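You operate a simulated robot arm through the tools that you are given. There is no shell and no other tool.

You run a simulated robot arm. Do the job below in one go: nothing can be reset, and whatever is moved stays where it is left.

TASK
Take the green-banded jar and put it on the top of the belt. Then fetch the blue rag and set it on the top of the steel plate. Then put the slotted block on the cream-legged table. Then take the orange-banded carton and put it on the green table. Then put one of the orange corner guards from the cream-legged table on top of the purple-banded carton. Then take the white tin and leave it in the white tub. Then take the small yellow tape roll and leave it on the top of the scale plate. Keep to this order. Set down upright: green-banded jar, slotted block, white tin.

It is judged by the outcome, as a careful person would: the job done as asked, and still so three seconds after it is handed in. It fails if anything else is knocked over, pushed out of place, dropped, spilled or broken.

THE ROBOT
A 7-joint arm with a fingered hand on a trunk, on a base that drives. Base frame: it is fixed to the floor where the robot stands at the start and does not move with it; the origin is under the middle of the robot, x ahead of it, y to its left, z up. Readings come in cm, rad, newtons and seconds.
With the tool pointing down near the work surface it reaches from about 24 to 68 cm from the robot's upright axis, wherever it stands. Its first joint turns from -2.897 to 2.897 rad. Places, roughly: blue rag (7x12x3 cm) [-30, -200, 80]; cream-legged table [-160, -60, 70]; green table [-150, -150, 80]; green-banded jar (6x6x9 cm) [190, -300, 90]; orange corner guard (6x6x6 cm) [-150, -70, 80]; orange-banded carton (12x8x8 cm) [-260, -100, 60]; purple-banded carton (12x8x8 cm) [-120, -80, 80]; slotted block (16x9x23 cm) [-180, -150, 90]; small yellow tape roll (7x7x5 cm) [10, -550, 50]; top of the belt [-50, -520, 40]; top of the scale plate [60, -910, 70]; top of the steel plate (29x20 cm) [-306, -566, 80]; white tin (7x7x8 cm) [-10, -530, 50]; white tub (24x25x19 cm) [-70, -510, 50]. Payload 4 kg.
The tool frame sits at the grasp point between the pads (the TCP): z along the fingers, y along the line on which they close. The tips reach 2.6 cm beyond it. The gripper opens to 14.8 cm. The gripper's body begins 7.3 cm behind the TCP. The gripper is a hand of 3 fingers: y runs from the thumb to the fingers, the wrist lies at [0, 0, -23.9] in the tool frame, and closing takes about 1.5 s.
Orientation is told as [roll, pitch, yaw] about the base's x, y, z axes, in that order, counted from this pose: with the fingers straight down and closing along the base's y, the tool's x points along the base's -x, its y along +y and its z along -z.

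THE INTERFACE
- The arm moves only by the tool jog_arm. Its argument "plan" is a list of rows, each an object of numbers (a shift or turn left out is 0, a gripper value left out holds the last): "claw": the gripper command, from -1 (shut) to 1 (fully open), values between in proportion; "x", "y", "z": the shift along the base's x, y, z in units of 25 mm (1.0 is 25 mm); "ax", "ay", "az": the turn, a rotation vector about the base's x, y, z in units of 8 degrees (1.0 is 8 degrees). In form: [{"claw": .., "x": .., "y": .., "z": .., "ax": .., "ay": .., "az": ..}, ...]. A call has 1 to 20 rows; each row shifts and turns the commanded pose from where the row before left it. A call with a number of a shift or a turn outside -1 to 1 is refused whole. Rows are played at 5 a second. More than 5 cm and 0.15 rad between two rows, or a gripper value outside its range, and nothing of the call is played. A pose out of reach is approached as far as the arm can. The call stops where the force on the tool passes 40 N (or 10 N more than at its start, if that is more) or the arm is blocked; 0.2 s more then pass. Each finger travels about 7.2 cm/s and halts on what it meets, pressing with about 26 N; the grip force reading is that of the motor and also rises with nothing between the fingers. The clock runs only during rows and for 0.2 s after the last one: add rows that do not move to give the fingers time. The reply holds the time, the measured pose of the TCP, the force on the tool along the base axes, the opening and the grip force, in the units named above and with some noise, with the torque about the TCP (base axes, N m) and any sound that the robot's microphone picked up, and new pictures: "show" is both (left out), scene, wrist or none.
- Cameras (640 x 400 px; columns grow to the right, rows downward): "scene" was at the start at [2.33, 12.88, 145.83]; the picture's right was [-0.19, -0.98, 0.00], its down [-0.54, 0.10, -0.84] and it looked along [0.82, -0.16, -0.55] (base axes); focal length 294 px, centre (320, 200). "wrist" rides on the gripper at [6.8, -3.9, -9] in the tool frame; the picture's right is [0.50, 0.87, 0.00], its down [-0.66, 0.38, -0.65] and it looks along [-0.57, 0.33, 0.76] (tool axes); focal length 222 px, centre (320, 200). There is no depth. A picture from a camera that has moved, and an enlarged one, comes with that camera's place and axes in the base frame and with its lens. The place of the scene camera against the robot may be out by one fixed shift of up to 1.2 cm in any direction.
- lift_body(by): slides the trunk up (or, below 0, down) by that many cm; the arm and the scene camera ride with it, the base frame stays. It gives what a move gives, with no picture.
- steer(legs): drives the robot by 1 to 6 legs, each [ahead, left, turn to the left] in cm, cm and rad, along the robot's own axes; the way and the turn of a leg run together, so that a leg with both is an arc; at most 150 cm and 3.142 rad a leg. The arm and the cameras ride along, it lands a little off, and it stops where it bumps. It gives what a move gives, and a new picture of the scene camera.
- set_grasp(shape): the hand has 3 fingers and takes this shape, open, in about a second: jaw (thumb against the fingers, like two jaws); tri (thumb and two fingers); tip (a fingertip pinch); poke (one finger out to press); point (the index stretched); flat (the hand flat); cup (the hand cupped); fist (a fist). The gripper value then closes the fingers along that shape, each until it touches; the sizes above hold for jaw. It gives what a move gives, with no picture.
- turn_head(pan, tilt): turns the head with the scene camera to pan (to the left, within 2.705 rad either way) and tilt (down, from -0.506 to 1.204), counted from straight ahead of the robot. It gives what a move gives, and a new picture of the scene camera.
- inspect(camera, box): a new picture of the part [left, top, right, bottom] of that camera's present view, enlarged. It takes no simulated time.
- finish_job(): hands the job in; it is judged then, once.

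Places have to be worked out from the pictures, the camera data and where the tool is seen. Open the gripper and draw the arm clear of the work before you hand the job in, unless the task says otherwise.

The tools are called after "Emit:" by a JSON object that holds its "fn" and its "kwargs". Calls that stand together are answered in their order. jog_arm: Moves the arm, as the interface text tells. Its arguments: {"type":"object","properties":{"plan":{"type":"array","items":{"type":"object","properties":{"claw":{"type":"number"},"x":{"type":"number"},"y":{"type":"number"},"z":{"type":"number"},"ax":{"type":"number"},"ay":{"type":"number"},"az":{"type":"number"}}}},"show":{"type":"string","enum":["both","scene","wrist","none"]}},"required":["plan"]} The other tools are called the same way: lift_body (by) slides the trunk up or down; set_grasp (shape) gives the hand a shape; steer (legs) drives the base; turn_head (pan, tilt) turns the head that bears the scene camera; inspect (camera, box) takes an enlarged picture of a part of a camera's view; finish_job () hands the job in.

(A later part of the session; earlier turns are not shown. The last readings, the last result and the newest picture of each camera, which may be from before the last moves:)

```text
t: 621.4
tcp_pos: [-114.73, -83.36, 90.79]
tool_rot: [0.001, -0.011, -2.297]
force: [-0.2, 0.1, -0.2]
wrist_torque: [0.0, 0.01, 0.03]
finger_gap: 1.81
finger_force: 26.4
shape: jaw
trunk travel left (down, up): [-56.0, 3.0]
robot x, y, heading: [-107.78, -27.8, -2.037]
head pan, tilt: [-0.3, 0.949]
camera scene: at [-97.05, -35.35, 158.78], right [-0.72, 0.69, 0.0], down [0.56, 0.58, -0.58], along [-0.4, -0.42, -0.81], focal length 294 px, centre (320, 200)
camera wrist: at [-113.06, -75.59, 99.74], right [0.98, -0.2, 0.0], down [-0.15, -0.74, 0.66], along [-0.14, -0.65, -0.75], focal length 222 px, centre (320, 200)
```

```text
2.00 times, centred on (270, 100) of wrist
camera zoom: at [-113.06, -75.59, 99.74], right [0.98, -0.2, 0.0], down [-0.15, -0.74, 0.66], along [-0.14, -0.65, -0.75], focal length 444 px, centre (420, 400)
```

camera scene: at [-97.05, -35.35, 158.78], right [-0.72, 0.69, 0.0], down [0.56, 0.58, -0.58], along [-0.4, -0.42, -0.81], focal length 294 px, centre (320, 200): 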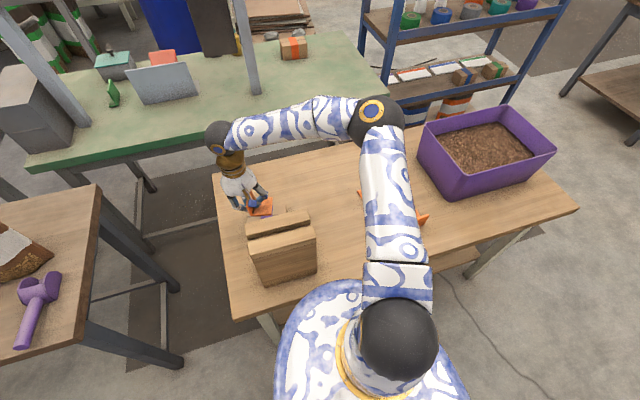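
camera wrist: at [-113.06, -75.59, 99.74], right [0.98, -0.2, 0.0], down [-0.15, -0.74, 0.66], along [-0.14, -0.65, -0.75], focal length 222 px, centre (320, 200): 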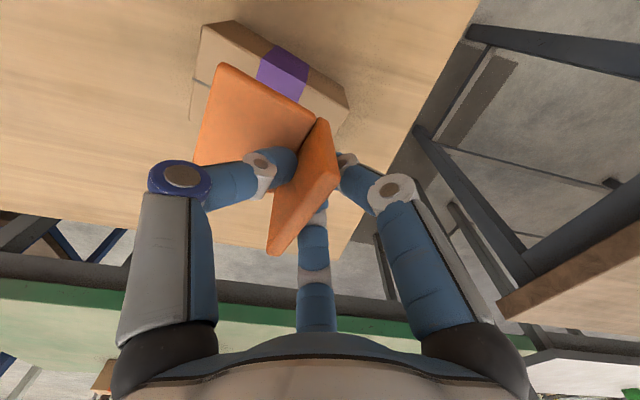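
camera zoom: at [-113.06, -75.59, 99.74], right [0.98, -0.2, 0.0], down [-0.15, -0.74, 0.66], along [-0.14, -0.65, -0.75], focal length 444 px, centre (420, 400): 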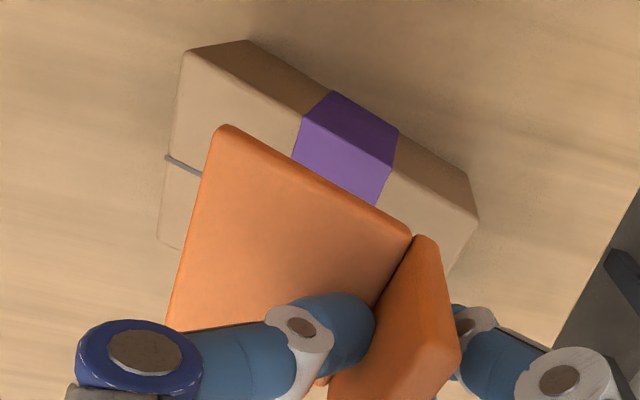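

The guard's base is within 6 mm of the carton's centre and aligned. I'll nudge it and lower to contact in small steps.

Emit:
{"fn": "jog_arm", "kwargs": {"plan": [{"x": -0.12, "y": -0.2, "z": -0.4}, {"z": -0.5}, {"z": -0.4}, {"z": -0.2}, {}], "show": "none"}}

Emit:
{"fn": "jog_arm", "kwargs": {"plan": [{"z": -0.12}, {"z": -0.12}, {"z": -0.12}, {}], "show": "wrist"}}

```text
t: 622.6
tcp_pos: [-114.84, -83.88, 87.17]
tool_rot: [0.002, -0.009, -2.298]
force: [0.9, 0.8, -0.5]
wrist_torque: [0.0, 0.01, -0.01]
finger_gap: 1.86
finger_force: 25.7
shape: jaw
trunk travel left (down, up): [-56.0, 3.0]
robot x, y, heading: [-107.68, -28.0, -2.04]
head pan, tilt: [-0.3, 0.949]
```

```text
t: 623.6
tcp_pos: [-114.98, -83.87, 86.43]
tool_rot: [0.002, -0.012, -2.297]
force: [-0.3, -0.3, 0.2]
wrist_torque: [0.02, -0.02, -0.02]
finger_gap: 1.85
finger_force: 26.1
shape: jaw
trunk travel left (down, up): [-56.0, 3.0]
robot x, y, heading: [-108.15, -28.33, -2.037]
head pan, tilt: [-0.3, 0.949]
camera wrist: at [-113.29, -76.06, 95.25], right [0.98, -0.2, 0.0], down [-0.15, -0.74, 0.66], along [-0.14, -0.65, -0.75], focal length 222 px, centre (320, 200)
```

wrist: 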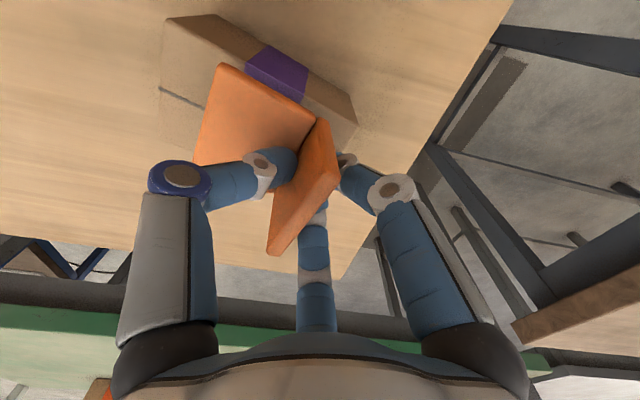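

Emit:
{"fn": "jog_arm", "kwargs": {"plan": [{"z": -0.1}, {"z": -0.1}, {"z": -0.1}, {}], "show": "none"}}

Emit:
{"fn": "jog_arm", "kwargs": {"plan": [{"z": -0.1}, {"z": -0.1}, {}], "show": "wrist"}}

```text
t: 624.6
tcp_pos: [-114.98, -83.86, 85.61]
tool_rot: [0.002, -0.01, -2.298]
force: [0.4, 0.3, -0.5]
wrist_torque: [0.01, 0.02, 0.01]
finger_gap: 1.85
finger_force: 25.9
shape: jaw
trunk travel left (down, up): [-56.0, 3.0]
robot x, y, heading: [-107.63, -27.96, -2.036]
head pan, tilt: [-0.3, 0.949]
```

```text
t: 625.4
tcp_pos: [-114.98, -83.83, 85.05]
tool_rot: [0.001, -0.01, -2.297]
force: [-0.7, 0.1, 0.4]
wrist_torque: [-0.03, 0.01, 0.04]
finger_gap: 1.83
finger_force: 25.5
shape: jaw
trunk travel left (down, up): [-56.0, 3.0]
robot x, y, heading: [-107.64, -27.78, -2.04]
head pan, tilt: [-0.3, 0.949]
camera wrist: at [-113.41, -76.13, 94.0], right [0.98, -0.2, 0.0], down [-0.15, -0.74, 0.66], along [-0.14, -0.65, -0.75], focal length 222 px, centre (320, 200)
```

wrist: 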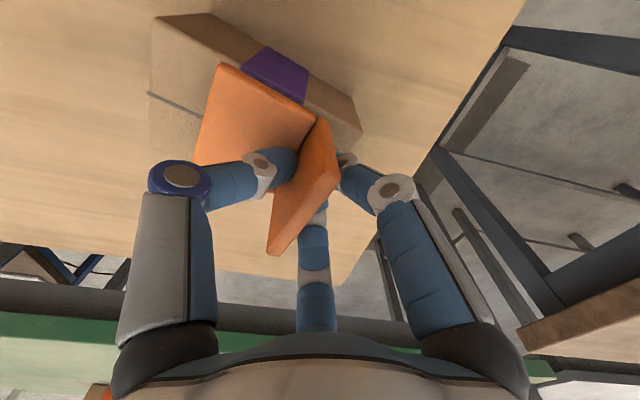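

No contact yet; continuing.

Emit:
{"fn": "jog_arm", "kwargs": {"plan": [{"z": -0.1}, {"z": -0.1}, {}], "show": "none"}}

Emit:
{"fn": "jog_arm", "kwargs": {"plan": [{"z": -0.1}, {"z": -0.1}, {}], "show": "wrist"}}

```text
t: 626.2
tcp_pos: [-114.96, -83.85, 84.44]
tool_rot: [0.002, -0.01, -2.296]
force: [-0.3, 0.0, -0.5]
wrist_torque: [0.0, 0.02, -0.01]
finger_gap: 1.88
finger_force: 26.4
shape: jaw
trunk travel left (down, up): [-56.0, 3.0]
robot x, y, heading: [-107.98, -28.07, -2.04]
head pan, tilt: [-0.3, 0.949]
```

```text
t: 627.0
tcp_pos: [-114.97, -83.73, 84.11]
tool_rot: [0.001, -0.011, -2.298]
force: [-3.4, -1.9, 17.6]
wrist_torque: [0.1, 0.15, 0.05]
finger_gap: 1.85
finger_force: 26.1
shape: jaw
trunk travel left (down, up): [-56.0, 3.0]
robot x, y, heading: [-107.6, -27.92, -2.038]
head pan, tilt: [-0.3, 0.949]
camera wrist: at [-113.39, -76.03, 93.1], right [0.98, -0.2, 0.0], down [-0.15, -0.73, 0.66], along [-0.14, -0.65, -0.75], focal length 222 px, centre (320, 200)
```

wrist: 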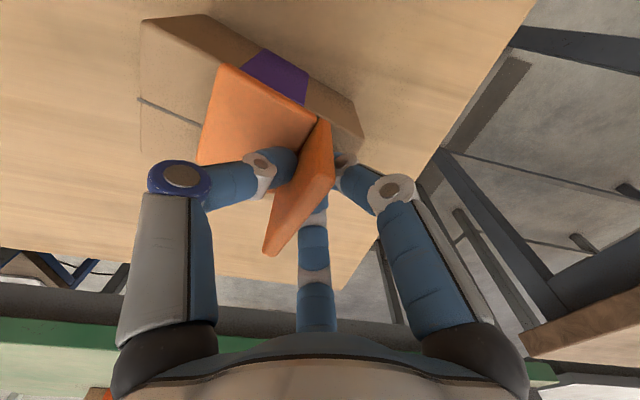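

Contact on the carton. I'll relax slightly and open just a little first so the thumb doesn't drag the guard.

Emit:
{"fn": "jog_arm", "kwargs": {"plan": [{"z": 0.05, "claw": -0.66}, {}, {}, {}], "show": "wrist"}}

```text
t: 628.0
tcp_pos: [-114.99, -83.79, 84.25]
tool_rot: [0.004, -0.012, -2.296]
force: [-8.0, 4.3, 25.5]
wrist_torque: [0.34, 0.37, 0.05]
finger_gap: 2.83
finger_force: 0.0
shape: jaw
trunk travel left (down, up): [-56.0, 3.0]
robot x, y, heading: [-107.33, -27.91, -2.037]
head pan, tilt: [-0.3, 0.949]
camera wrist: at [-113.43, -75.95, 93.22], right [0.98, -0.2, 0.0], down [-0.15, -0.73, 0.66], along [-0.14, -0.65, -0.75], focal length 222 px, centre (320, 200)
```

wrist: 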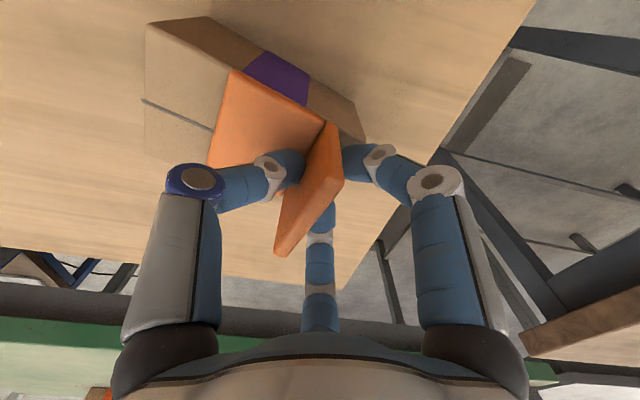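

The thumb tip is pressing on the base plate; I'll raise a few millimetres to free it.

Emit:
{"fn": "jog_arm", "kwargs": {"plan": [{"z": 0.12}, {"z": 0.12}, {}], "show": "wrist"}}

```text
t: 628.8
tcp_pos: [-114.91, -83.78, 84.71]
tool_rot: [0.001, -0.009, -2.293]
force: [-0.4, -0.2, 0.3]
wrist_torque: [0.02, 0.01, -0.02]
finger_gap: 2.52
finger_force: 0.0
shape: jaw
trunk travel left (down, up): [-56.0, 3.0]
robot x, y, heading: [-107.97, -28.49, -2.037]
head pan, tilt: [-0.3, 0.949]
camera wrist: at [-113.28, -76.16, 93.68], right [0.98, -0.2, 0.0], down [-0.15, -0.74, 0.66], along [-0.13, -0.65, -0.75], focal length 222 px, centre (320, 200)
```

wrist: 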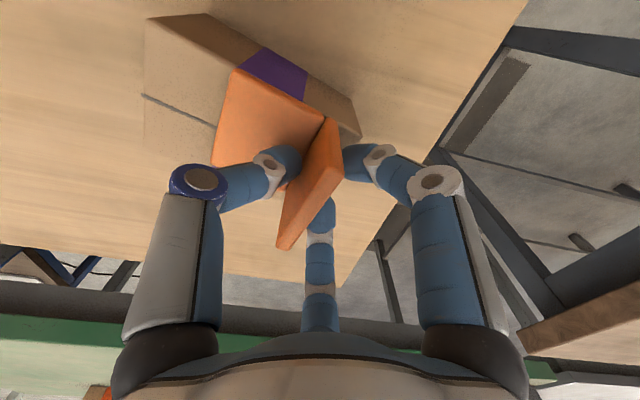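

Free now. Opening a bit more and checking.

Emit:
{"fn": "jog_arm", "kwargs": {"plan": [{"z": 0.12, "claw": -0.4}, {"claw": -0.2}, {}, {}], "show": "wrist"}}

```text
t: 629.8
tcp_pos: [-114.88, -83.94, 85.1]
tool_rot: [0.002, -0.009, -2.297]
force: [0.6, -0.3, -0.9]
wrist_torque: [0.01, -0.01, 0.01]
finger_gap: 5.88
finger_force: 0.0
shape: jaw
trunk travel left (down, up): [-56.0, 3.0]
robot x, y, heading: [-107.91, -28.01, -2.041]
head pan, tilt: [-0.3, 0.949]
camera wrist: at [-113.33, -76.14, 94.03], right [0.98, -0.2, 0.0], down [-0.15, -0.74, 0.66], along [-0.14, -0.65, -0.75], focal length 222 px, centre (320, 200)
```

wrist: 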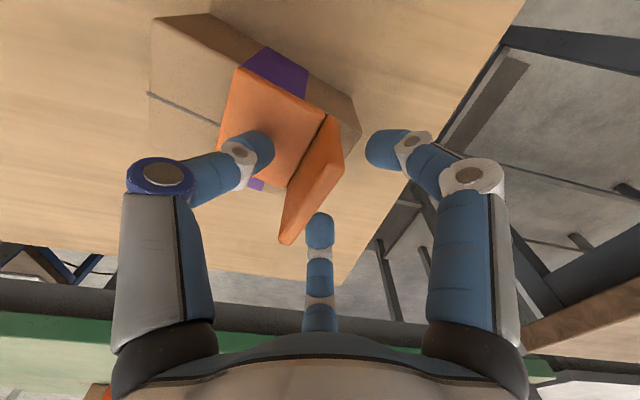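

The guard is free on the carton. Rising straight up and checking.

Emit:
{"fn": "jog_arm", "kwargs": {"plan": [{"z": 0.3}, {"z": 0.5}, {"z": 0.8}, {"z": 1}, {"z": 1}, {"z": 1}, {"z": 1}, {"z": 1}, {"z": 1}, {}], "show": "both"}}

Emit:
{"fn": "inspect", "kwargs": {"camera": "wrist", "box": [200, 40, 400, 200]}}

```text
t: 632.0
tcp_pos: [-114.95, -83.93, 103.91]
tool_rot: [0.001, -0.01, -2.297]
force: [-0.4, 0.2, -0.1]
wrist_torque: [-0.01, -0.01, -0.01]
finger_gap: 5.9
finger_force: 0.1
shape: jaw
trunk travel left (down, up): [-56.0, 3.0]
robot x, y, heading: [-107.94, -28.14, -2.04]
head pan, tilt: [-0.3, 0.949]
camera scene: at [-97.05, -35.35, 158.78], right [-0.72, 0.69, 0.0], down [0.56, 0.58, -0.58], along [-0.4, -0.42, -0.81], focal length 294 px, centre (320, 200)
camera wrist: at [-113.4, -76.18, 112.9], right [0.98, -0.2, 0.0], down [-0.15, -0.74, 0.66], along [-0.14, -0.65, -0.75], focal length 222 px, centre (320, 200)
```

scene: 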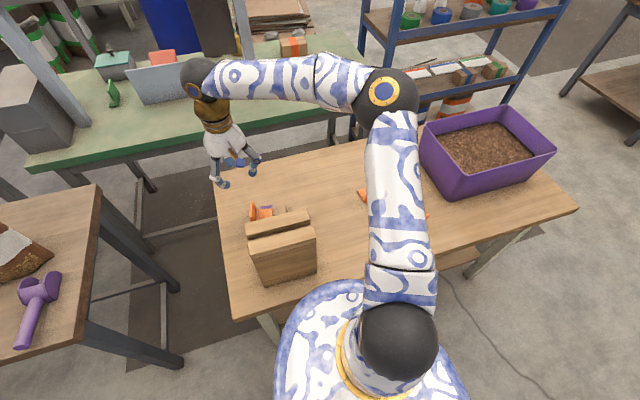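
wrist: 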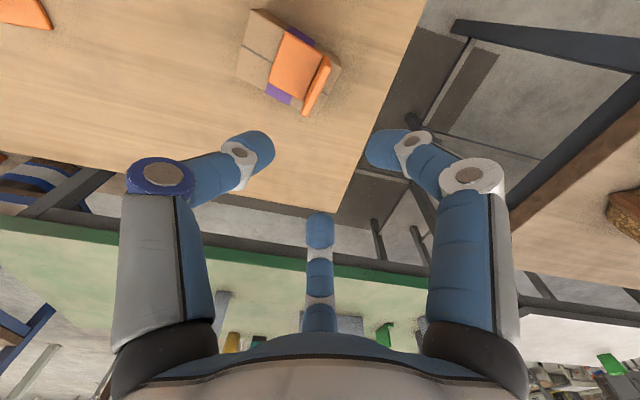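

```text
2.50 times, centred on (300, 120) of wrist
camera zoom: at [-113.4, -76.18, 112.9], right [0.98, -0.2, 0.0], down [-0.15, -0.74, 0.66], along [-0.14, -0.65, -0.75], focal length 555 px, centre (370, 400)
```

zoom: 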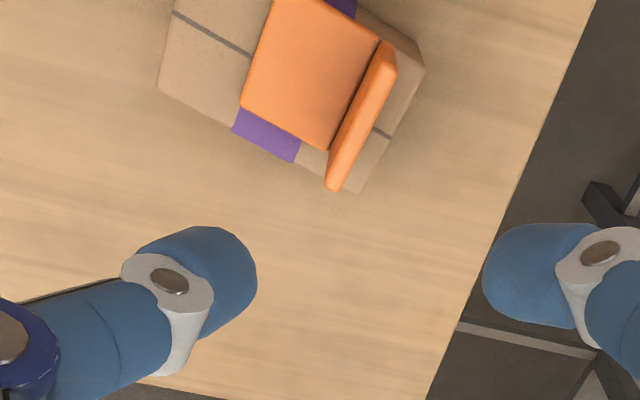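

The guard sits squarely on top of the purple-banded carton. Next is the white tin. I'll raise the hand, retract it, and back away from the table.

Emit:
{"fn": "jog_arm", "kwargs": {"plan": [{"z": 0.8}, {"z": 0.8}, {"x": 0.45, "y": 0.89}, {"x": 0.45, "y": 0.89}, {"x": 0.45, "y": 0.89}, {"x": 0.45, "y": 0.89}, {"x": 0.45, "y": 0.89}, {"x": 0.45, "y": 0.89}, {"x": 0.45, "y": 0.89}, {}], "show": "none"}}

Emit:
{"fn": "steer", "kwargs": {"legs": [[-38, 0, 0], [0, 0, 1.576]]}}

Emit:
{"fn": "turn_head", "kwargs": {"pan": 0.0, "tilt": 0.4}}

```text
t: 634.2
tcp_pos: [-107.21, -68.46, 108.01]
tool_rot: [0.001, -0.01, -2.297]
force: [-0.4, 0.0, -0.1]
wrist_torque: [-0.02, 0.0, -0.02]
finger_gap: 5.89
finger_force: 0.0
shape: jaw
trunk travel left (down, up): [-56.0, 3.0]
robot x, y, heading: [-107.76, -28.07, -2.037]
head pan, tilt: [-0.3, 0.949]
```

```text
t: 640.5
tcp_pos: [-50.71, 7.34, 108.15]
tool_rot: [0.0, -0.01, -0.685]
force: [-0.5, 0.1, 0.6]
wrist_torque: [0.03, 0.01, 0.01]
finger_gap: 5.88
finger_force: 0.1
shape: jaw
trunk travel left (down, up): [-56.0, 3.0]
robot x, y, heading: [-90.81, 4.99, -0.429]
head pan, tilt: [-0.3, 0.949]
camera scene: at [-85.1, 16.03, 158.78], right [-0.67, -0.75, 0.0], down [-0.61, 0.54, -0.58], along [0.43, -0.39, -0.81], focal length 294 px, centre (320, 200)
```

scene: 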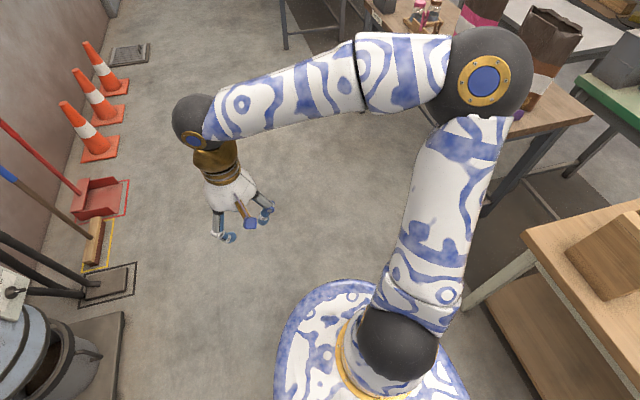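

```text
t: 641.5
tcp_pos: [-50.69, 7.3, 108.27]
tool_rot: [0.002, -0.011, -0.685]
force: [-1.0, 0.1, -0.4]
wrist_torque: [-0.01, 0.0, 0.0]
finger_gap: 5.9
finger_force: 0.2
shape: jaw
trunk travel left (down, up): [-56.0, 3.0]
robot x, y, heading: [-91.28, 4.91, -0.422]
head pan, tilt: [0.0, 0.4]
camera scene: at [-82.1, 17.02, 163.43], right [-0.41, -0.91, 0.0], down [-0.35, 0.16, -0.92], along [0.84, -0.38, -0.39], focal length 294 px, centre (320, 200)
```

scene: 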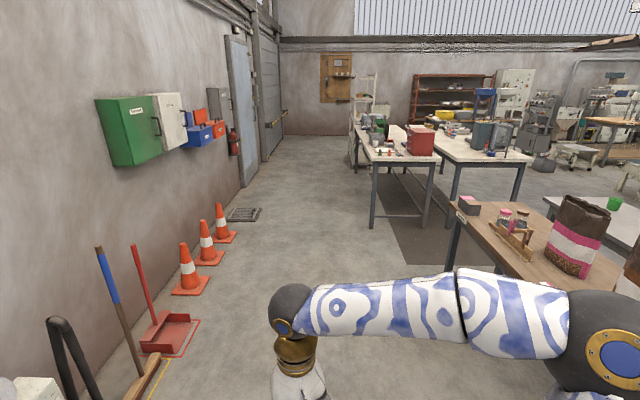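

Clear aisle ahead. I'll drive along it to the table corridor and turn right into it.

Emit:
{"fn": "steer", "kwargs": {"legs": [[149, -5, 0], [106, -5, 0]]}}

Emit:
{"fn": "steer", "kwargs": {"legs": [[0, 0, -1.605]]}}

Emit:
{"fn": "turn_head", "kwargs": {"pan": 0.0, "tilt": 0.5}}

```text
t: 653.9
tcp_pos: [177.25, -108.84, 108.25]
tool_rot: [0.003, -0.01, -0.69]
force: [-0.1, -0.4, -0.3]
wrist_torque: [0.0, 0.01, -0.03]
finger_gap: 5.89
finger_force: 0.1
shape: jaw
trunk travel left (down, up): [-56.0, 3.0]
robot x, y, heading: [137.26, -110.81, -0.425]
head pan, tilt: [0.0, 0.4]
camera scene: at [146.01, -99.05, 163.44], right [-0.42, -0.91, 0.0], down [-0.35, 0.16, -0.92], along [0.84, -0.39, -0.39], focal length 294 px, centre (320, 200)
```

scene: 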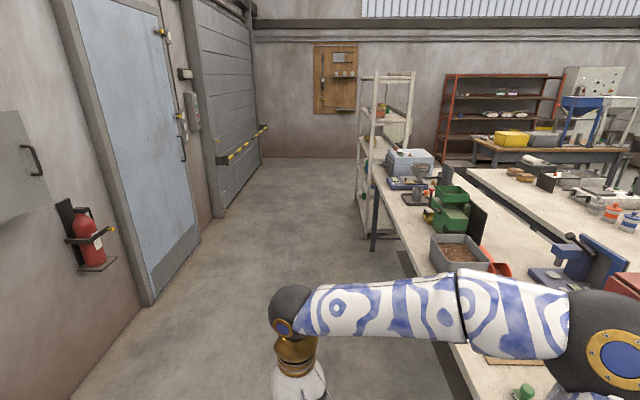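

```text
t: 658.2
tcp_pos: [137.48, -151.0, 108.06]
tool_rot: [0.001, -0.01, -2.299]
force: [-0.1, -0.7, 0.6]
wrist_torque: [0.0, -0.02, 0.04]
finger_gap: 5.91
finger_force: 0.0
shape: jaw
trunk travel left (down, up): [-56.0, 3.0]
robot x, y, heading: [136.83, -110.73, -2.038]
head pan, tilt: [0.0, 0.4]
camera scene: at [148.67, -121.18, 163.44], right [-0.89, 0.45, 0.0], down [0.18, 0.35, -0.92], along [-0.42, -0.82, -0.39], focal length 294 px, centre (320, 200)
```

scene: 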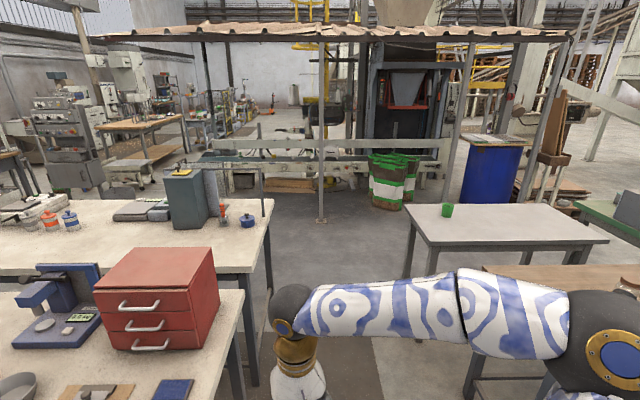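

```text
t: 658.9
tcp_pos: [137.58, -151.03, 108.14]
tool_rot: [0.003, -0.01, -2.299]
force: [0.3, -0.5, -0.1]
wrist_torque: [0.0, -0.03, 0.0]
finger_gap: 5.91
finger_force: 0.0
shape: jaw
trunk travel left (down, up): [-56.0, 3.0]
robot x, y, heading: [136.97, -110.79, -2.045]
head pan, tilt: [0.0, 0.499]
camera scene: at [148.74, -121.03, 162.53], right [-0.89, 0.45, 0.0], down [0.22, 0.43, -0.88], along [-0.4, -0.78, -0.48], focal length 294 px, centre (320, 200)
```

scene: 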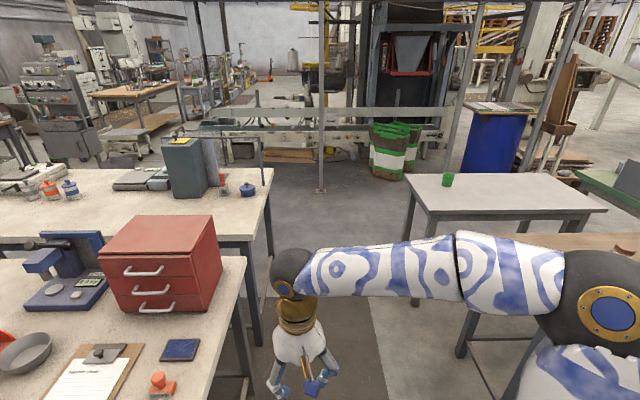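

I'm in line with the corridor (45 cm left, 42 cm right). Driving through to the open floor beyond.

Emit:
{"fn": "steer", "kwargs": {"legs": [[149, 1, 0], [92, 1, 0]]}}

Emit:
{"fn": "steer", "kwargs": {"legs": [[0, 65, 0]]}}

Emit:
{"fn": "turn_head", "kwargs": {"pan": -0.2, "tilt": 0.5}}

```text
t: 670.8
tcp_pos: [28.29, -367.14, 108.19]
tool_rot: [-0.001, -0.009, -2.308]
force: [0.2, -0.2, -0.6]
wrist_torque: [-0.01, 0.05, 0.0]
finger_gap: 5.9
finger_force: 0.1
shape: jaw
trunk travel left (down, up): [-56.0, 3.0]
robot x, y, heading: [28.0, -326.97, -2.05]
head pan, tilt: [0.0, 0.499]
camera scene: at [39.75, -337.15, 162.53], right [-0.89, 0.46, 0.0], down [0.22, 0.42, -0.88], along [-0.41, -0.78, -0.48], focal length 294 px, centre (320, 200)
```

scene: 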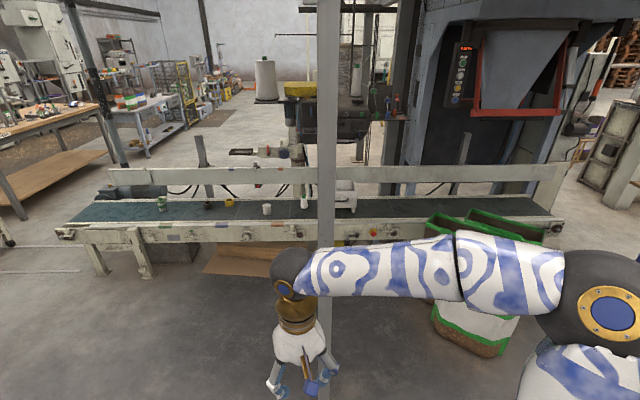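

```text
t: 674.4
tcp_pos: [86.48, -397.33, 108.24]
tool_rot: [0.002, -0.012, -2.305]
force: [0.2, 0.3, 0.1]
wrist_torque: [-0.02, -0.04, 0.01]
finger_gap: 5.88
finger_force: 0.1
shape: jaw
trunk travel left (down, up): [-56.0, 3.0]
robot x, y, heading: [86.32, -357.25, -2.05]
head pan, tilt: [0.0, 0.499]
camera scene: at [97.84, -367.23, 162.52], right [-0.89, 0.46, 0.0], down [0.22, 0.43, -0.88], along [-0.4, -0.78, -0.48], focal length 294 px, centre (320, 200)
```

scene: 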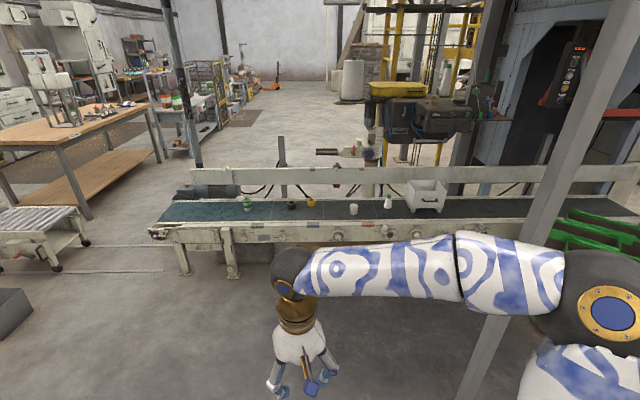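

```text
t: 675.1
tcp_pos: [86.47, -397.33, 108.15]
tool_rot: [0.001, -0.01, -2.306]
force: [-0.6, -0.3, 0.1]
wrist_torque: [-0.02, -0.01, -0.04]
finger_gap: 5.91
finger_force: 0.0
shape: jaw
trunk travel left (down, up): [-56.0, 3.0]
robot x, y, heading: [86.27, -356.78, -2.047]
head pan, tilt: [-0.201, 0.499]
camera scene: at [96.29, -366.23, 162.53], right [-0.78, 0.63, 0.0], down [0.3, 0.37, -0.88], along [-0.55, -0.68, -0.48], focal length 294 px, centre (320, 200)
```

scene: 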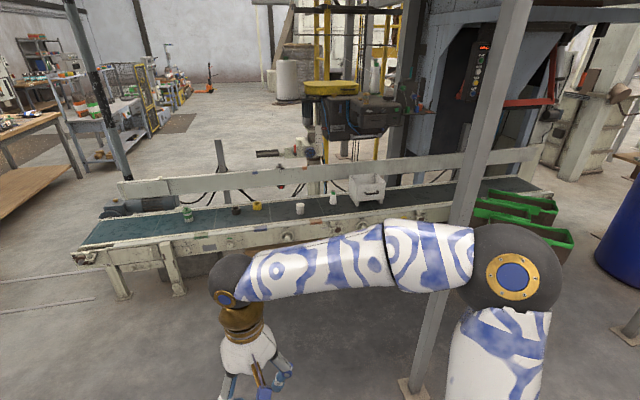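

The belt is ahead with tin, bottle and tub; the roof post is safely to my right. I'll drive to about 60 cm from the belt, in front of the tin.

Emit:
{"fn": "steer", "kwargs": {"legs": [[143, -10, 0]]}}

Emit:
{"fn": "turn_head", "kwargs": {"pan": -0.2, "tilt": 0.85}}

```text
t: 682.4
tcp_pos: [10.21, -522.15, 108.18]
tool_rot: [0.002, -0.011, -2.308]
force: [0.1, 0.6, -0.4]
wrist_torque: [-0.04, 0.0, -0.04]
finger_gap: 5.89
finger_force: 0.2
shape: jaw
trunk travel left (down, up): [-56.0, 3.0]
robot x, y, heading: [10.33, -481.41, -2.05]
head pan, tilt: [-0.201, 0.499]
camera scene: at [20.25, -490.94, 162.53], right [-0.78, 0.63, 0.0], down [0.3, 0.37, -0.88], along [-0.55, -0.68, -0.48], focal length 294 px, centre (320, 200)
```

scene: 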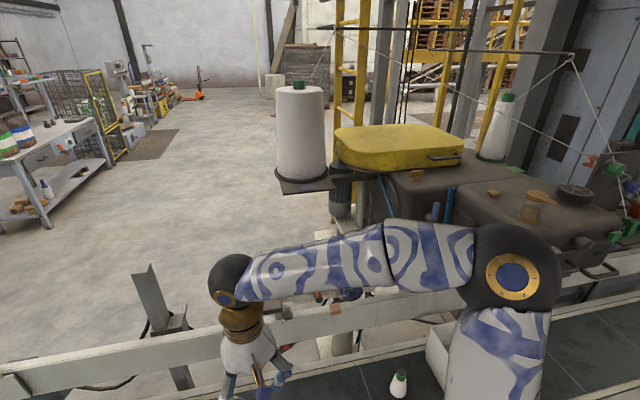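

```text
t: 683.2
tcp_pos: [10.26, -521.85, 108.04]
tool_rot: [0.001, -0.011, -2.307]
force: [-0.5, 0.8, -0.2]
wrist_torque: [-0.02, 0.04, 0.02]
finger_gap: 5.89
finger_force: 0.0
shape: jaw
trunk travel left (down, up): [-56.0, 3.0]
robot x, y, heading: [10.27, -481.48, -2.047]
head pan, tilt: [-0.201, 0.85]
camera scene: at [21.06, -489.93, 159.54], right [-0.78, 0.63, 0.0], down [0.47, 0.58, -0.66], along [-0.42, -0.51, -0.75], focal length 294 px, centre (320, 200)
```

scene: 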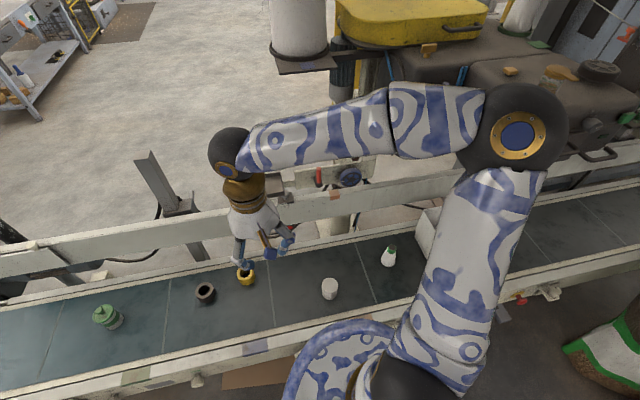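

The tin stands about 51 cm straight ahead with plenty of space around it. I'll lower the trunk and bring the open hand over it.

Emit:
{"fn": "lift_body", "kwargs": {"by": -30}}

Emit:
{"fn": "jog_arm", "kwargs": {"plan": [{"claw": 1.0, "x": -0.95, "y": -0.2}, {"x": -0.95, "y": -0.2}, {"x": -0.95, "y": -0.2}, {"x": -0.95, "y": -0.2}, {"x": -0.95, "y": -0.2}, {"x": -0.95, "y": -0.2}, {"x": -0.95, "y": -0.2}, {"x": -0.95, "y": -0.2}, {"x": -0.95, "y": -0.2}, {"x": -0.9, "y": -0.2}, {"z": -0.8}, {"z": -0.8}, {}], "show": "both"}}

```text
t: 686.2
tcp_pos: [10.28, -522.01, 78.12]
tool_rot: [0.001, -0.01, -2.307]
force: [0.2, 0.5, -0.1]
wrist_torque: [0.0, -0.03, 0.0]
finger_gap: 5.9
finger_force: 0.0
shape: jaw
trunk travel left (down, up): [-26.0, 33.0]
robot x, y, heading: [10.17, -481.66, -2.049]
head pan, tilt: [-0.201, 0.85]
```

```text
t: 689.0
tcp_pos: [-13.14, -526.83, 74.23]
tool_rot: [0.002, -0.01, -2.307]
force: [0.5, 0.1, 0.3]
wrist_torque: [-0.02, -0.01, 0.03]
finger_gap: 14.78
finger_force: 0.0
shape: jaw
trunk travel left (down, up): [-26.0, 33.0]
robot x, y, heading: [10.31, -481.57, -2.045]
head pan, tilt: [-0.201, 0.85]
camera scene: at [21.04, -489.93, 129.53], right [-0.78, 0.63, 0.0], down [0.47, 0.58, -0.66], along [-0.41, -0.51, -0.75], focal length 294 px, centre (320, 200)
camera wrist: at [-11.6, -519.15, 83.17], right [0.98, -0.21, 0.0], down [-0.16, -0.73, 0.66], along [-0.14, -0.65, -0.75], focal length 222 px, centre (320, 200)
```

scene: 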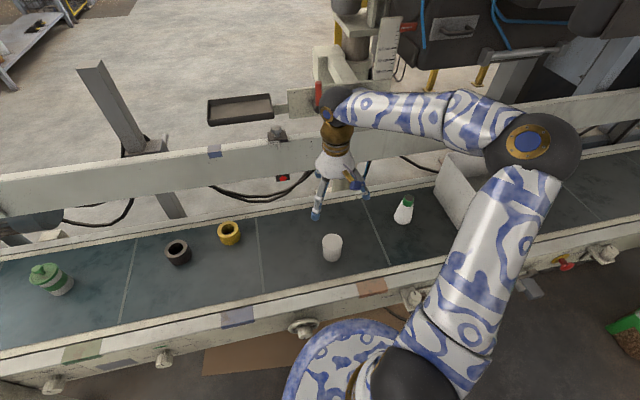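
wrist: 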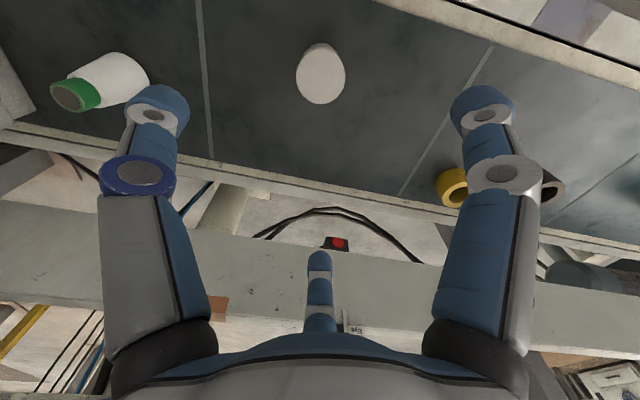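

The tin is at about [-12.9,-525.3]. Centring over it and descending with the hand open.

Emit:
{"fn": "jog_arm", "kwargs": {"plan": [{"x": 0.1, "y": 0.6}, {"z": -1}, {"z": -1}, {"z": -1}, {"z": -1}, {"z": -1}, {"z": -1}, {}], "show": "wrist"}}

```text
t: 690.8
tcp_pos: [-13.18, -525.34, 59.18]
tool_rot: [0.002, -0.01, -2.307]
force: [-0.1, 0.3, -1.0]
wrist_torque: [-0.03, 0.02, 0.01]
finger_gap: 14.82
finger_force: 0.0
shape: jaw
trunk travel left (down, up): [-26.0, 33.0]
robot x, y, heading: [9.98, -481.61, -2.05]
head pan, tilt: [-0.201, 0.85]
camera wrist: at [-11.48, -517.61, 68.14], right [0.98, -0.21, 0.0], down [-0.16, -0.73, 0.66], along [-0.14, -0.65, -0.75], focal length 222 px, centre (320, 200)
```

wrist: 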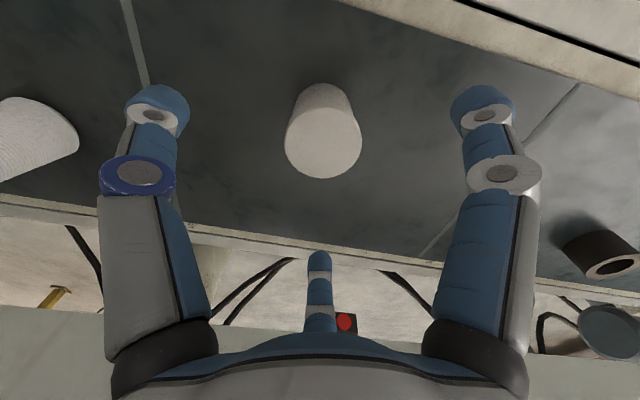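

Centred. Descending to mid-height of the tin and closing.

Emit:
{"fn": "jog_arm", "kwargs": {"plan": [{"x": 0.1, "z": -0.95}, {"z": -0.95}, {"z": -0.95}, {"z": -0.95}, {}], "show": "none"}}

Emit:
{"fn": "jog_arm", "kwargs": {"plan": [{"claw": -0.5}, {}, {}, {}, {}, {}, {}, {}], "show": "both"}}

```text
t: 692.0
tcp_pos: [-12.79, -525.47, 49.56]
tool_rot: [0.002, -0.011, -2.307]
force: [0.7, -0.5, 0.5]
wrist_torque: [0.01, 0.0, 0.0]
finger_gap: 14.79
finger_force: 0.0
shape: jaw
trunk travel left (down, up): [-26.0, 33.0]
robot x, y, heading: [10.41, -481.74, -2.047]
head pan, tilt: [-0.201, 0.85]
```

```text
t: 693.8
tcp_pos: [-12.88, -525.37, 49.62]
tool_rot: [0.002, -0.011, -2.308]
force: [0.2, 0.0, -0.1]
wrist_torque: [-0.01, -0.01, 0.0]
finger_gap: 5.39
finger_force: 26.0
shape: jaw
trunk travel left (down, up): [-26.0, 33.0]
robot x, y, heading: [10.26, -481.82, -2.054]
head pan, tilt: [-0.201, 0.85]
camera scene: at [21.04, -489.94, 129.53], right [-0.78, 0.63, 0.0], down [0.47, 0.58, -0.66], along [-0.41, -0.51, -0.75], focal length 294 px, centre (320, 200)
camera wrist: at [-11.21, -517.7, 58.56], right [0.98, -0.21, 0.0], down [-0.16, -0.73, 0.66], along [-0.14, -0.65, -0.75], focal length 222 px, centre (320, 200)
```

scene: 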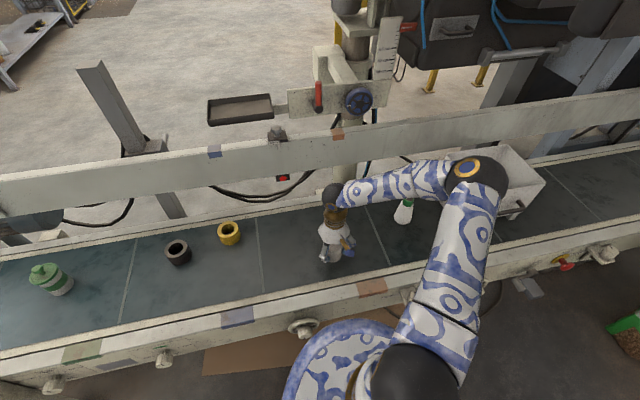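
wrist: 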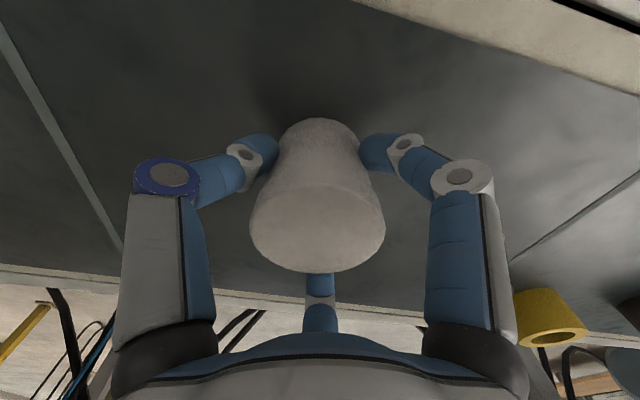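

Gripped. Lifting the tin straight up well above the tub's height.

Emit:
{"fn": "jog_arm", "kwargs": {"plan": [{"z": 0.4}, {"z": 0.8}, {"z": 1}, {"z": 1}, {"z": 1}, {"z": 1}, {"z": 1}, {"z": 1}, {"z": 1}, {"z": 1}, {"z": 1}, {"z": 1}, {}], "show": "both"}}

Emit:
{"fn": "turn_head", "kwargs": {"pan": -0.6, "tilt": 0.75}}

```text
t: 696.6
tcp_pos: [-12.8, -525.42, 77.74]
tool_rot: [0.001, -0.01, -2.308]
force: [-1.0, 0.2, -1.6]
wrist_torque: [0.0, 0.01, 0.02]
finger_gap: 5.38
finger_force: 26.0
shape: jaw
trunk travel left (down, up): [-26.0, 33.0]
robot x, y, heading: [10.13, -481.79, -2.046]
head pan, tilt: [-0.201, 0.85]
camera scene: at [21.05, -489.93, 129.53], right [-0.78, 0.63, 0.0], down [0.47, 0.58, -0.66], along [-0.41, -0.51, -0.75], focal length 294 px, centre (320, 200)
camera wrist: at [-11.16, -517.74, 86.77], right [0.98, -0.21, 0.0], down [-0.16, -0.73, 0.66], along [-0.14, -0.65, -0.75], focal length 222 px, centre (320, 200)
```

scene: 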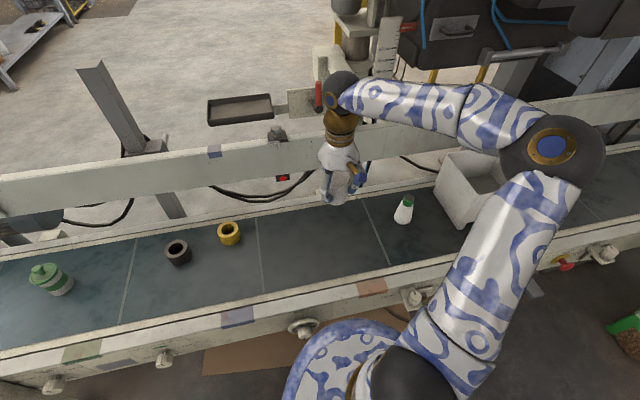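
wrist: 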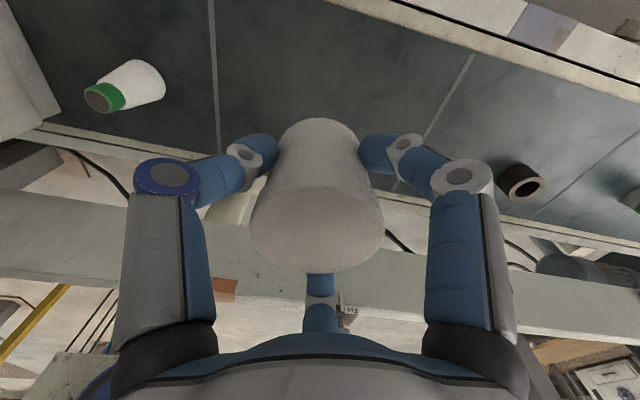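

```text
t: 697.5
tcp_pos: [-12.88, -525.4, 77.77]
tool_rot: [0.003, -0.01, -2.308]
force: [0.2, 0.2, -0.9]
wrist_torque: [0.02, 0.0, -0.01]
finger_gap: 5.37
finger_force: 25.9
shape: jaw
trunk travel left (down, up): [-26.0, 33.0]
robot x, y, heading: [9.97, -481.79, -2.047]
head pan, tilt: [-0.6, 0.75]
camera scene: at [18.65, -487.77, 130.33], right [-0.47, 0.88, 0.0], down [0.6, 0.32, -0.73], along [-0.64, -0.35, -0.68], focal length 294 px, centre (320, 200)
```

scene: 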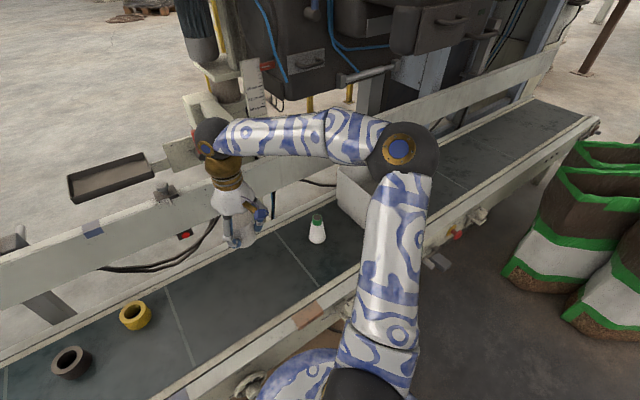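

The tin is held. I'll draw it back toward me so I can see the tub and the machine behind it before moving sideways.

Emit:
{"fn": "jog_arm", "kwargs": {"plan": [{"x": 0.44, "y": 0.85}, {"x": 0.44, "y": 0.85}, {"x": 0.44, "y": 0.85}, {"x": 0.44, "y": 0.85}, {"x": 0.44, "y": 0.85}, {}], "show": "none"}}

Emit:
{"fn": "steer", "kwargs": {"legs": [[0, -45, 0]]}}

Emit:
{"fn": "turn_head", "kwargs": {"pan": 0.1, "tilt": 0.7}}

```text
t: 698.9
tcp_pos: [-7.29, -514.83, 77.57]
tool_rot: [0.003, -0.01, -2.306]
force: [1.2, 0.3, -2.2]
wrist_torque: [-0.01, 0.04, 0.04]
finger_gap: 5.35
finger_force: 25.3
shape: jaw
trunk travel left (down, up): [-26.0, 33.0]
robot x, y, heading: [10.16, -481.71, -2.046]
head pan, tilt: [-0.6, 0.75]
```

```text
t: 701.6
tcp_pos: [-47.34, -494.26, 77.6]
tool_rot: [0.002, -0.009, -2.305]
force: [0.2, 0.1, -2.2]
wrist_torque: [-0.01, 0.03, -0.03]
finger_gap: 5.36
finger_force: 26.1
shape: jaw
trunk travel left (down, up): [-26.0, 33.0]
robot x, y, heading: [-29.71, -461.05, -2.053]
head pan, tilt: [-0.6, 0.75]
camera scene: at [-21.38, -467.01, 130.33], right [-0.47, 0.88, 0.0], down [0.6, 0.32, -0.73], along [-0.64, -0.35, -0.68], focal length 294 px, centre (320, 200)
```

scene: 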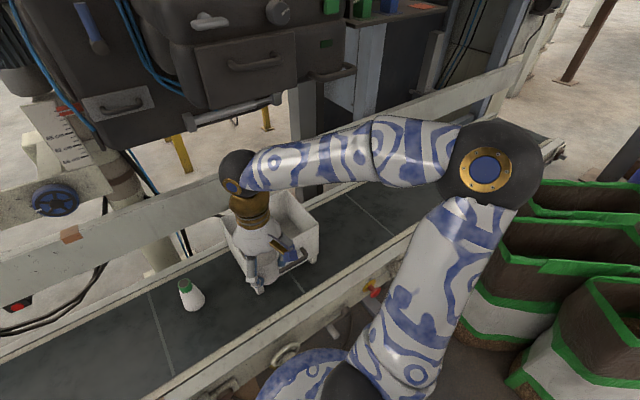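

```text
t: 702.7
tcp_pos: [-47.31, -494.23, 77.55]
tool_rot: [0.002, -0.01, -2.304]
force: [-0.7, -0.3, -3.0]
wrist_torque: [0.0, -0.03, -0.01]
finger_gap: 5.38
finger_force: 25.8
shape: jaw
trunk travel left (down, up): [-26.0, 33.0]
robot x, y, heading: [-29.72, -460.76, -2.048]
head pan, tilt: [0.099, 0.7]
camera scene: at [-17.22, -470.97, 130.76], right [-0.93, 0.37, 0.0], down [0.24, 0.6, -0.76], along [-0.28, -0.71, -0.64], focal length 294 px, centre (320, 200)
```

scene: 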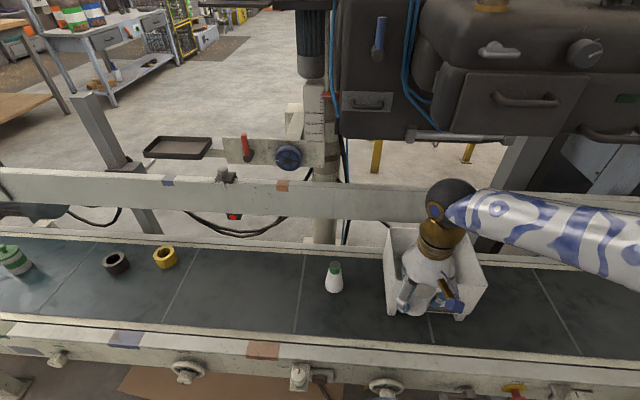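

The sewing machine's handle bar overhangs the belt at about n-side 7 cm behind the tub's centre, z≈97, so I must stay over the front half of the tub. I'll move the tin to just above the tub's front half and check.

Emit:
{"fn": "jog_arm", "kwargs": {"plan": [{"x": -0.85, "y": -0.4}, {"x": -0.85, "y": -0.45}, {"x": -0.85, "y": -0.5}, {"x": -0.85, "y": -0.5}, {"x": -0.85, "y": -0.55}, {"x": -0.85, "y": -0.55}, {"x": -0.85, "y": -0.55}, {"x": -0.85, "y": -0.55}, {"x": -0.85, "y": -0.55}, {}], "show": "both"}}

```text
t: 704.9
tcp_pos: [-66.48, -506.02, 77.36]
tool_rot: [0.001, -0.011, -2.304]
force: [-0.1, -0.6, -1.2]
wrist_torque: [0.01, -0.01, 0.0]
finger_gap: 5.38
finger_force: 25.7
shape: jaw
trunk travel left (down, up): [-26.0, 33.0]
robot x, y, heading: [-29.8, -461.28, -2.048]
head pan, tilt: [0.099, 0.7]
camera scene: at [-17.23, -470.98, 130.76], right [-0.93, 0.37, 0.0], down [0.24, 0.6, -0.76], along [-0.28, -0.71, -0.64], focal length 294 px, centre (320, 200)
camera wrist: at [-64.83, -498.26, 86.44], right [0.98, -0.21, 0.0], down [-0.15, -0.73, 0.66], along [-0.14, -0.65, -0.75], focal length 222 px, centre (320, 200)
```

scene: 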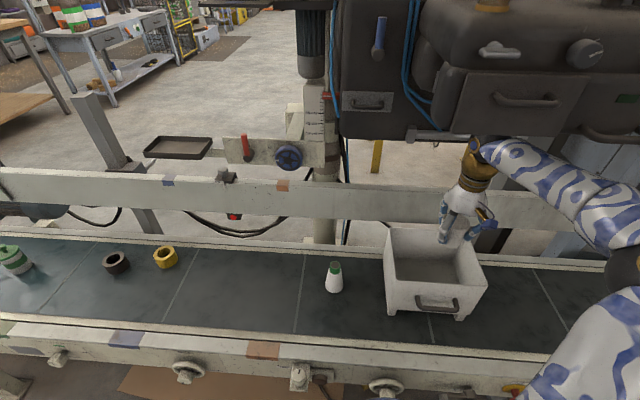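
wrist: 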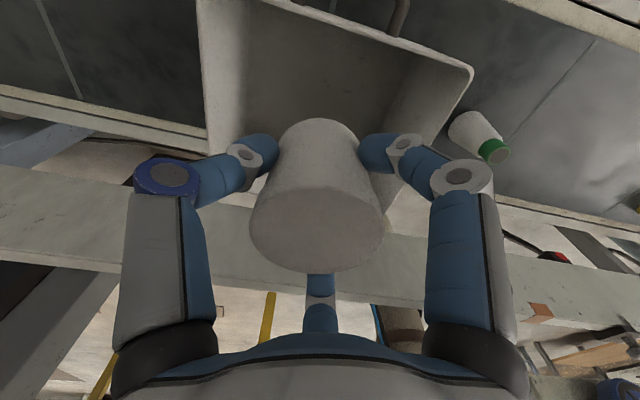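

I can see the tub well now. I'll zoom in on both views to fix its rim positions.

Emit:
{"fn": "inspect", "kwargs": {"camera": "scene", "box": [360, 170, 520, 330]}}

Emit:
{"fn": "inspect", "kwargs": {"camera": "wrist", "box": [160, 0, 520, 230]}}

```text
2.50 times, centred on (440, 250) of scene
camera zoom: at [-17.23, -470.98, 130.76], right [-0.93, 0.37, 0.0], down [0.24, 0.6, -0.76], along [-0.28, -0.71, -0.64], focal length 735 px, centre (20, 75)
```

zoom: 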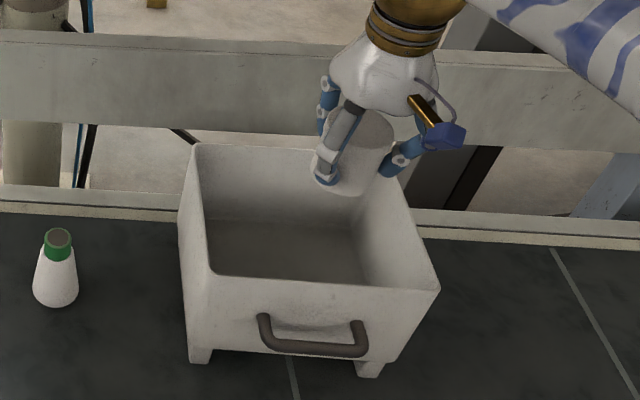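

```text
1.74 times, centred on (340, 115) of wrist
camera zoom: at [-64.83, -498.26, 86.44], right [0.98, -0.21, 0.0], down [-0.15, -0.73, 0.66], along [-0.14, -0.65, -0.75], focal length 386 px, centre (285, 348)
```

zoom: 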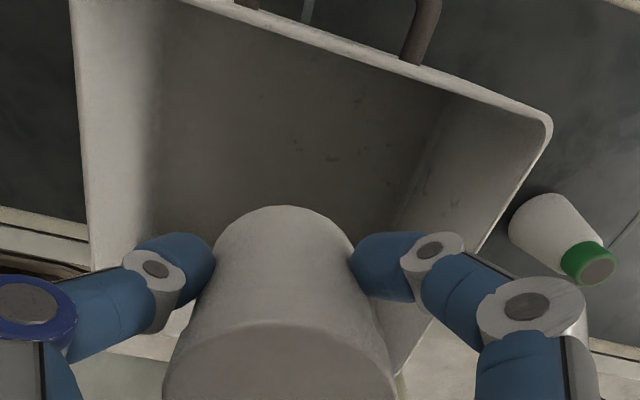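

The rim is at about z=63 and the tub spans roughly 24 × 20 cm, centre [-68.7,-510.3]. I'll rotate the hand slightly so the fingers fit the narrower direction, centre the tin, and lower it into the tub.

Emit:
{"fn": "jog_arm", "kwargs": {"plan": [{"x": -0.18, "y": -0.4, "az": -0.9}, {"x": -0.18, "y": -0.4, "az": -0.9}, {"z": -0.6}, {"z": -0.8}, {"z": -0.8}, {"z": -0.8}, {}], "show": "both"}}

```text
t: 706.5
tcp_pos: [-67.25, -507.73, 70.06]
tool_rot: [0.002, -0.012, -2.556]
force: [0.4, 0.1, -1.4]
wrist_torque: [0.02, 0.01, 0.0]
finger_gap: 5.38
finger_force: 26.4
shape: jaw
trunk travel left (down, up): [-26.0, 33.0]
robot x, y, heading: [-29.76, -461.14, -2.047]
head pan, tilt: [0.099, 0.7]
camera scene: at [-17.23, -470.98, 130.76], right [-0.93, 0.37, 0.0], down [0.24, 0.6, -0.76], along [-0.28, -0.71, -0.64], focal length 294 px, centre (320, 200)
camera wrist: at [-63.83, -500.68, 79.05], right [0.9, -0.44, 0.0], down [-0.33, -0.67, 0.66], along [-0.3, -0.59, -0.75], focal length 222 px, centre (320, 200)
```

scene: 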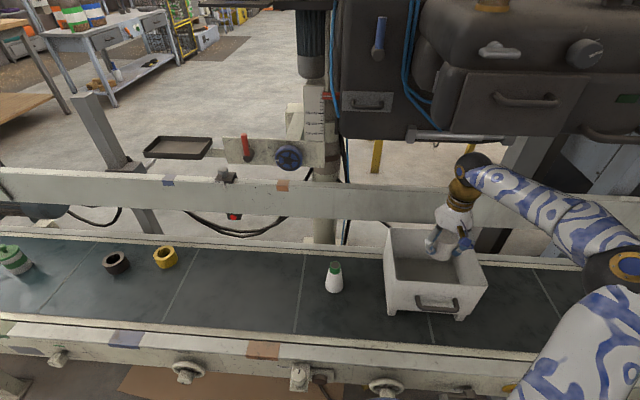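
wrist: 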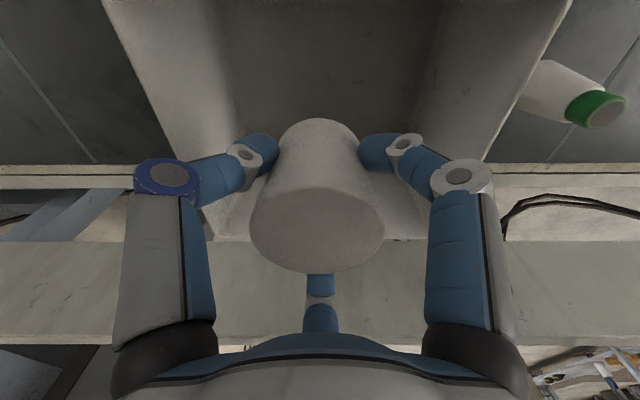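

Well centred between the walls. Continuing down in steps.

Emit:
{"fn": "jog_arm", "kwargs": {"plan": [{"y": -0.1, "z": -0.8}, {"z": -0.8}, {"z": -0.8}, {"z": -0.8}, {"z": -0.6}, {}], "show": "both"}}

```text
t: 707.9
tcp_pos: [-67.24, -508.15, 60.45]
tool_rot: [0.0, -0.01, -2.554]
force: [0.2, -0.3, -1.9]
wrist_torque: [-0.03, 0.03, 0.01]
finger_gap: 5.34
finger_force: 25.7
shape: jaw
trunk travel left (down, up): [-26.0, 33.0]
robot x, y, heading: [-29.85, -461.01, -2.048]
head pan, tilt: [0.099, 0.7]
camera scene: at [-17.23, -470.98, 130.76], right [-0.93, 0.37, 0.0], down [0.24, 0.6, -0.76], along [-0.28, -0.71, -0.64], focal length 294 px, centre (320, 200)
camera wrist: at [-63.79, -500.94, 69.38], right [0.9, -0.44, 0.0], down [-0.33, -0.67, 0.66], along [-0.3, -0.59, -0.75], focal length 222 px, centre (320, 200)
```

scene: 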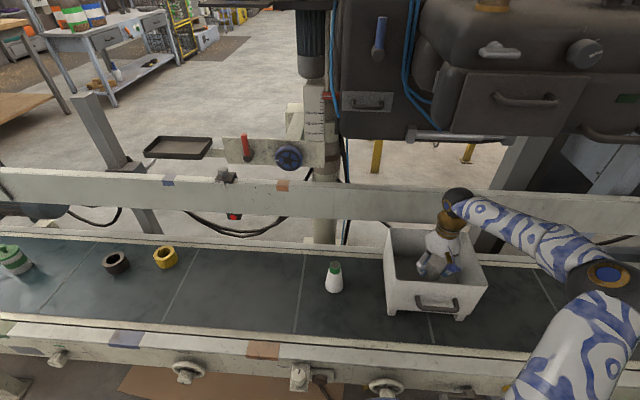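
wrist: 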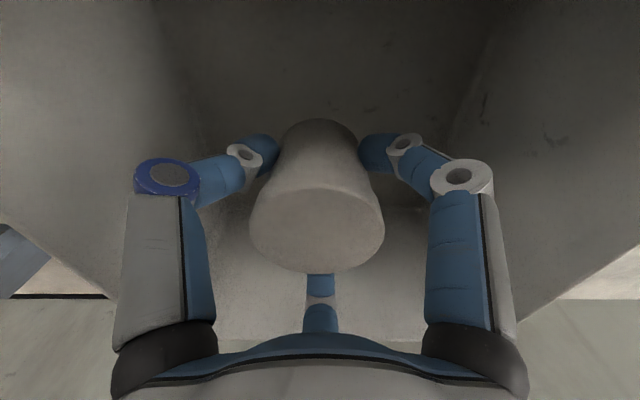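

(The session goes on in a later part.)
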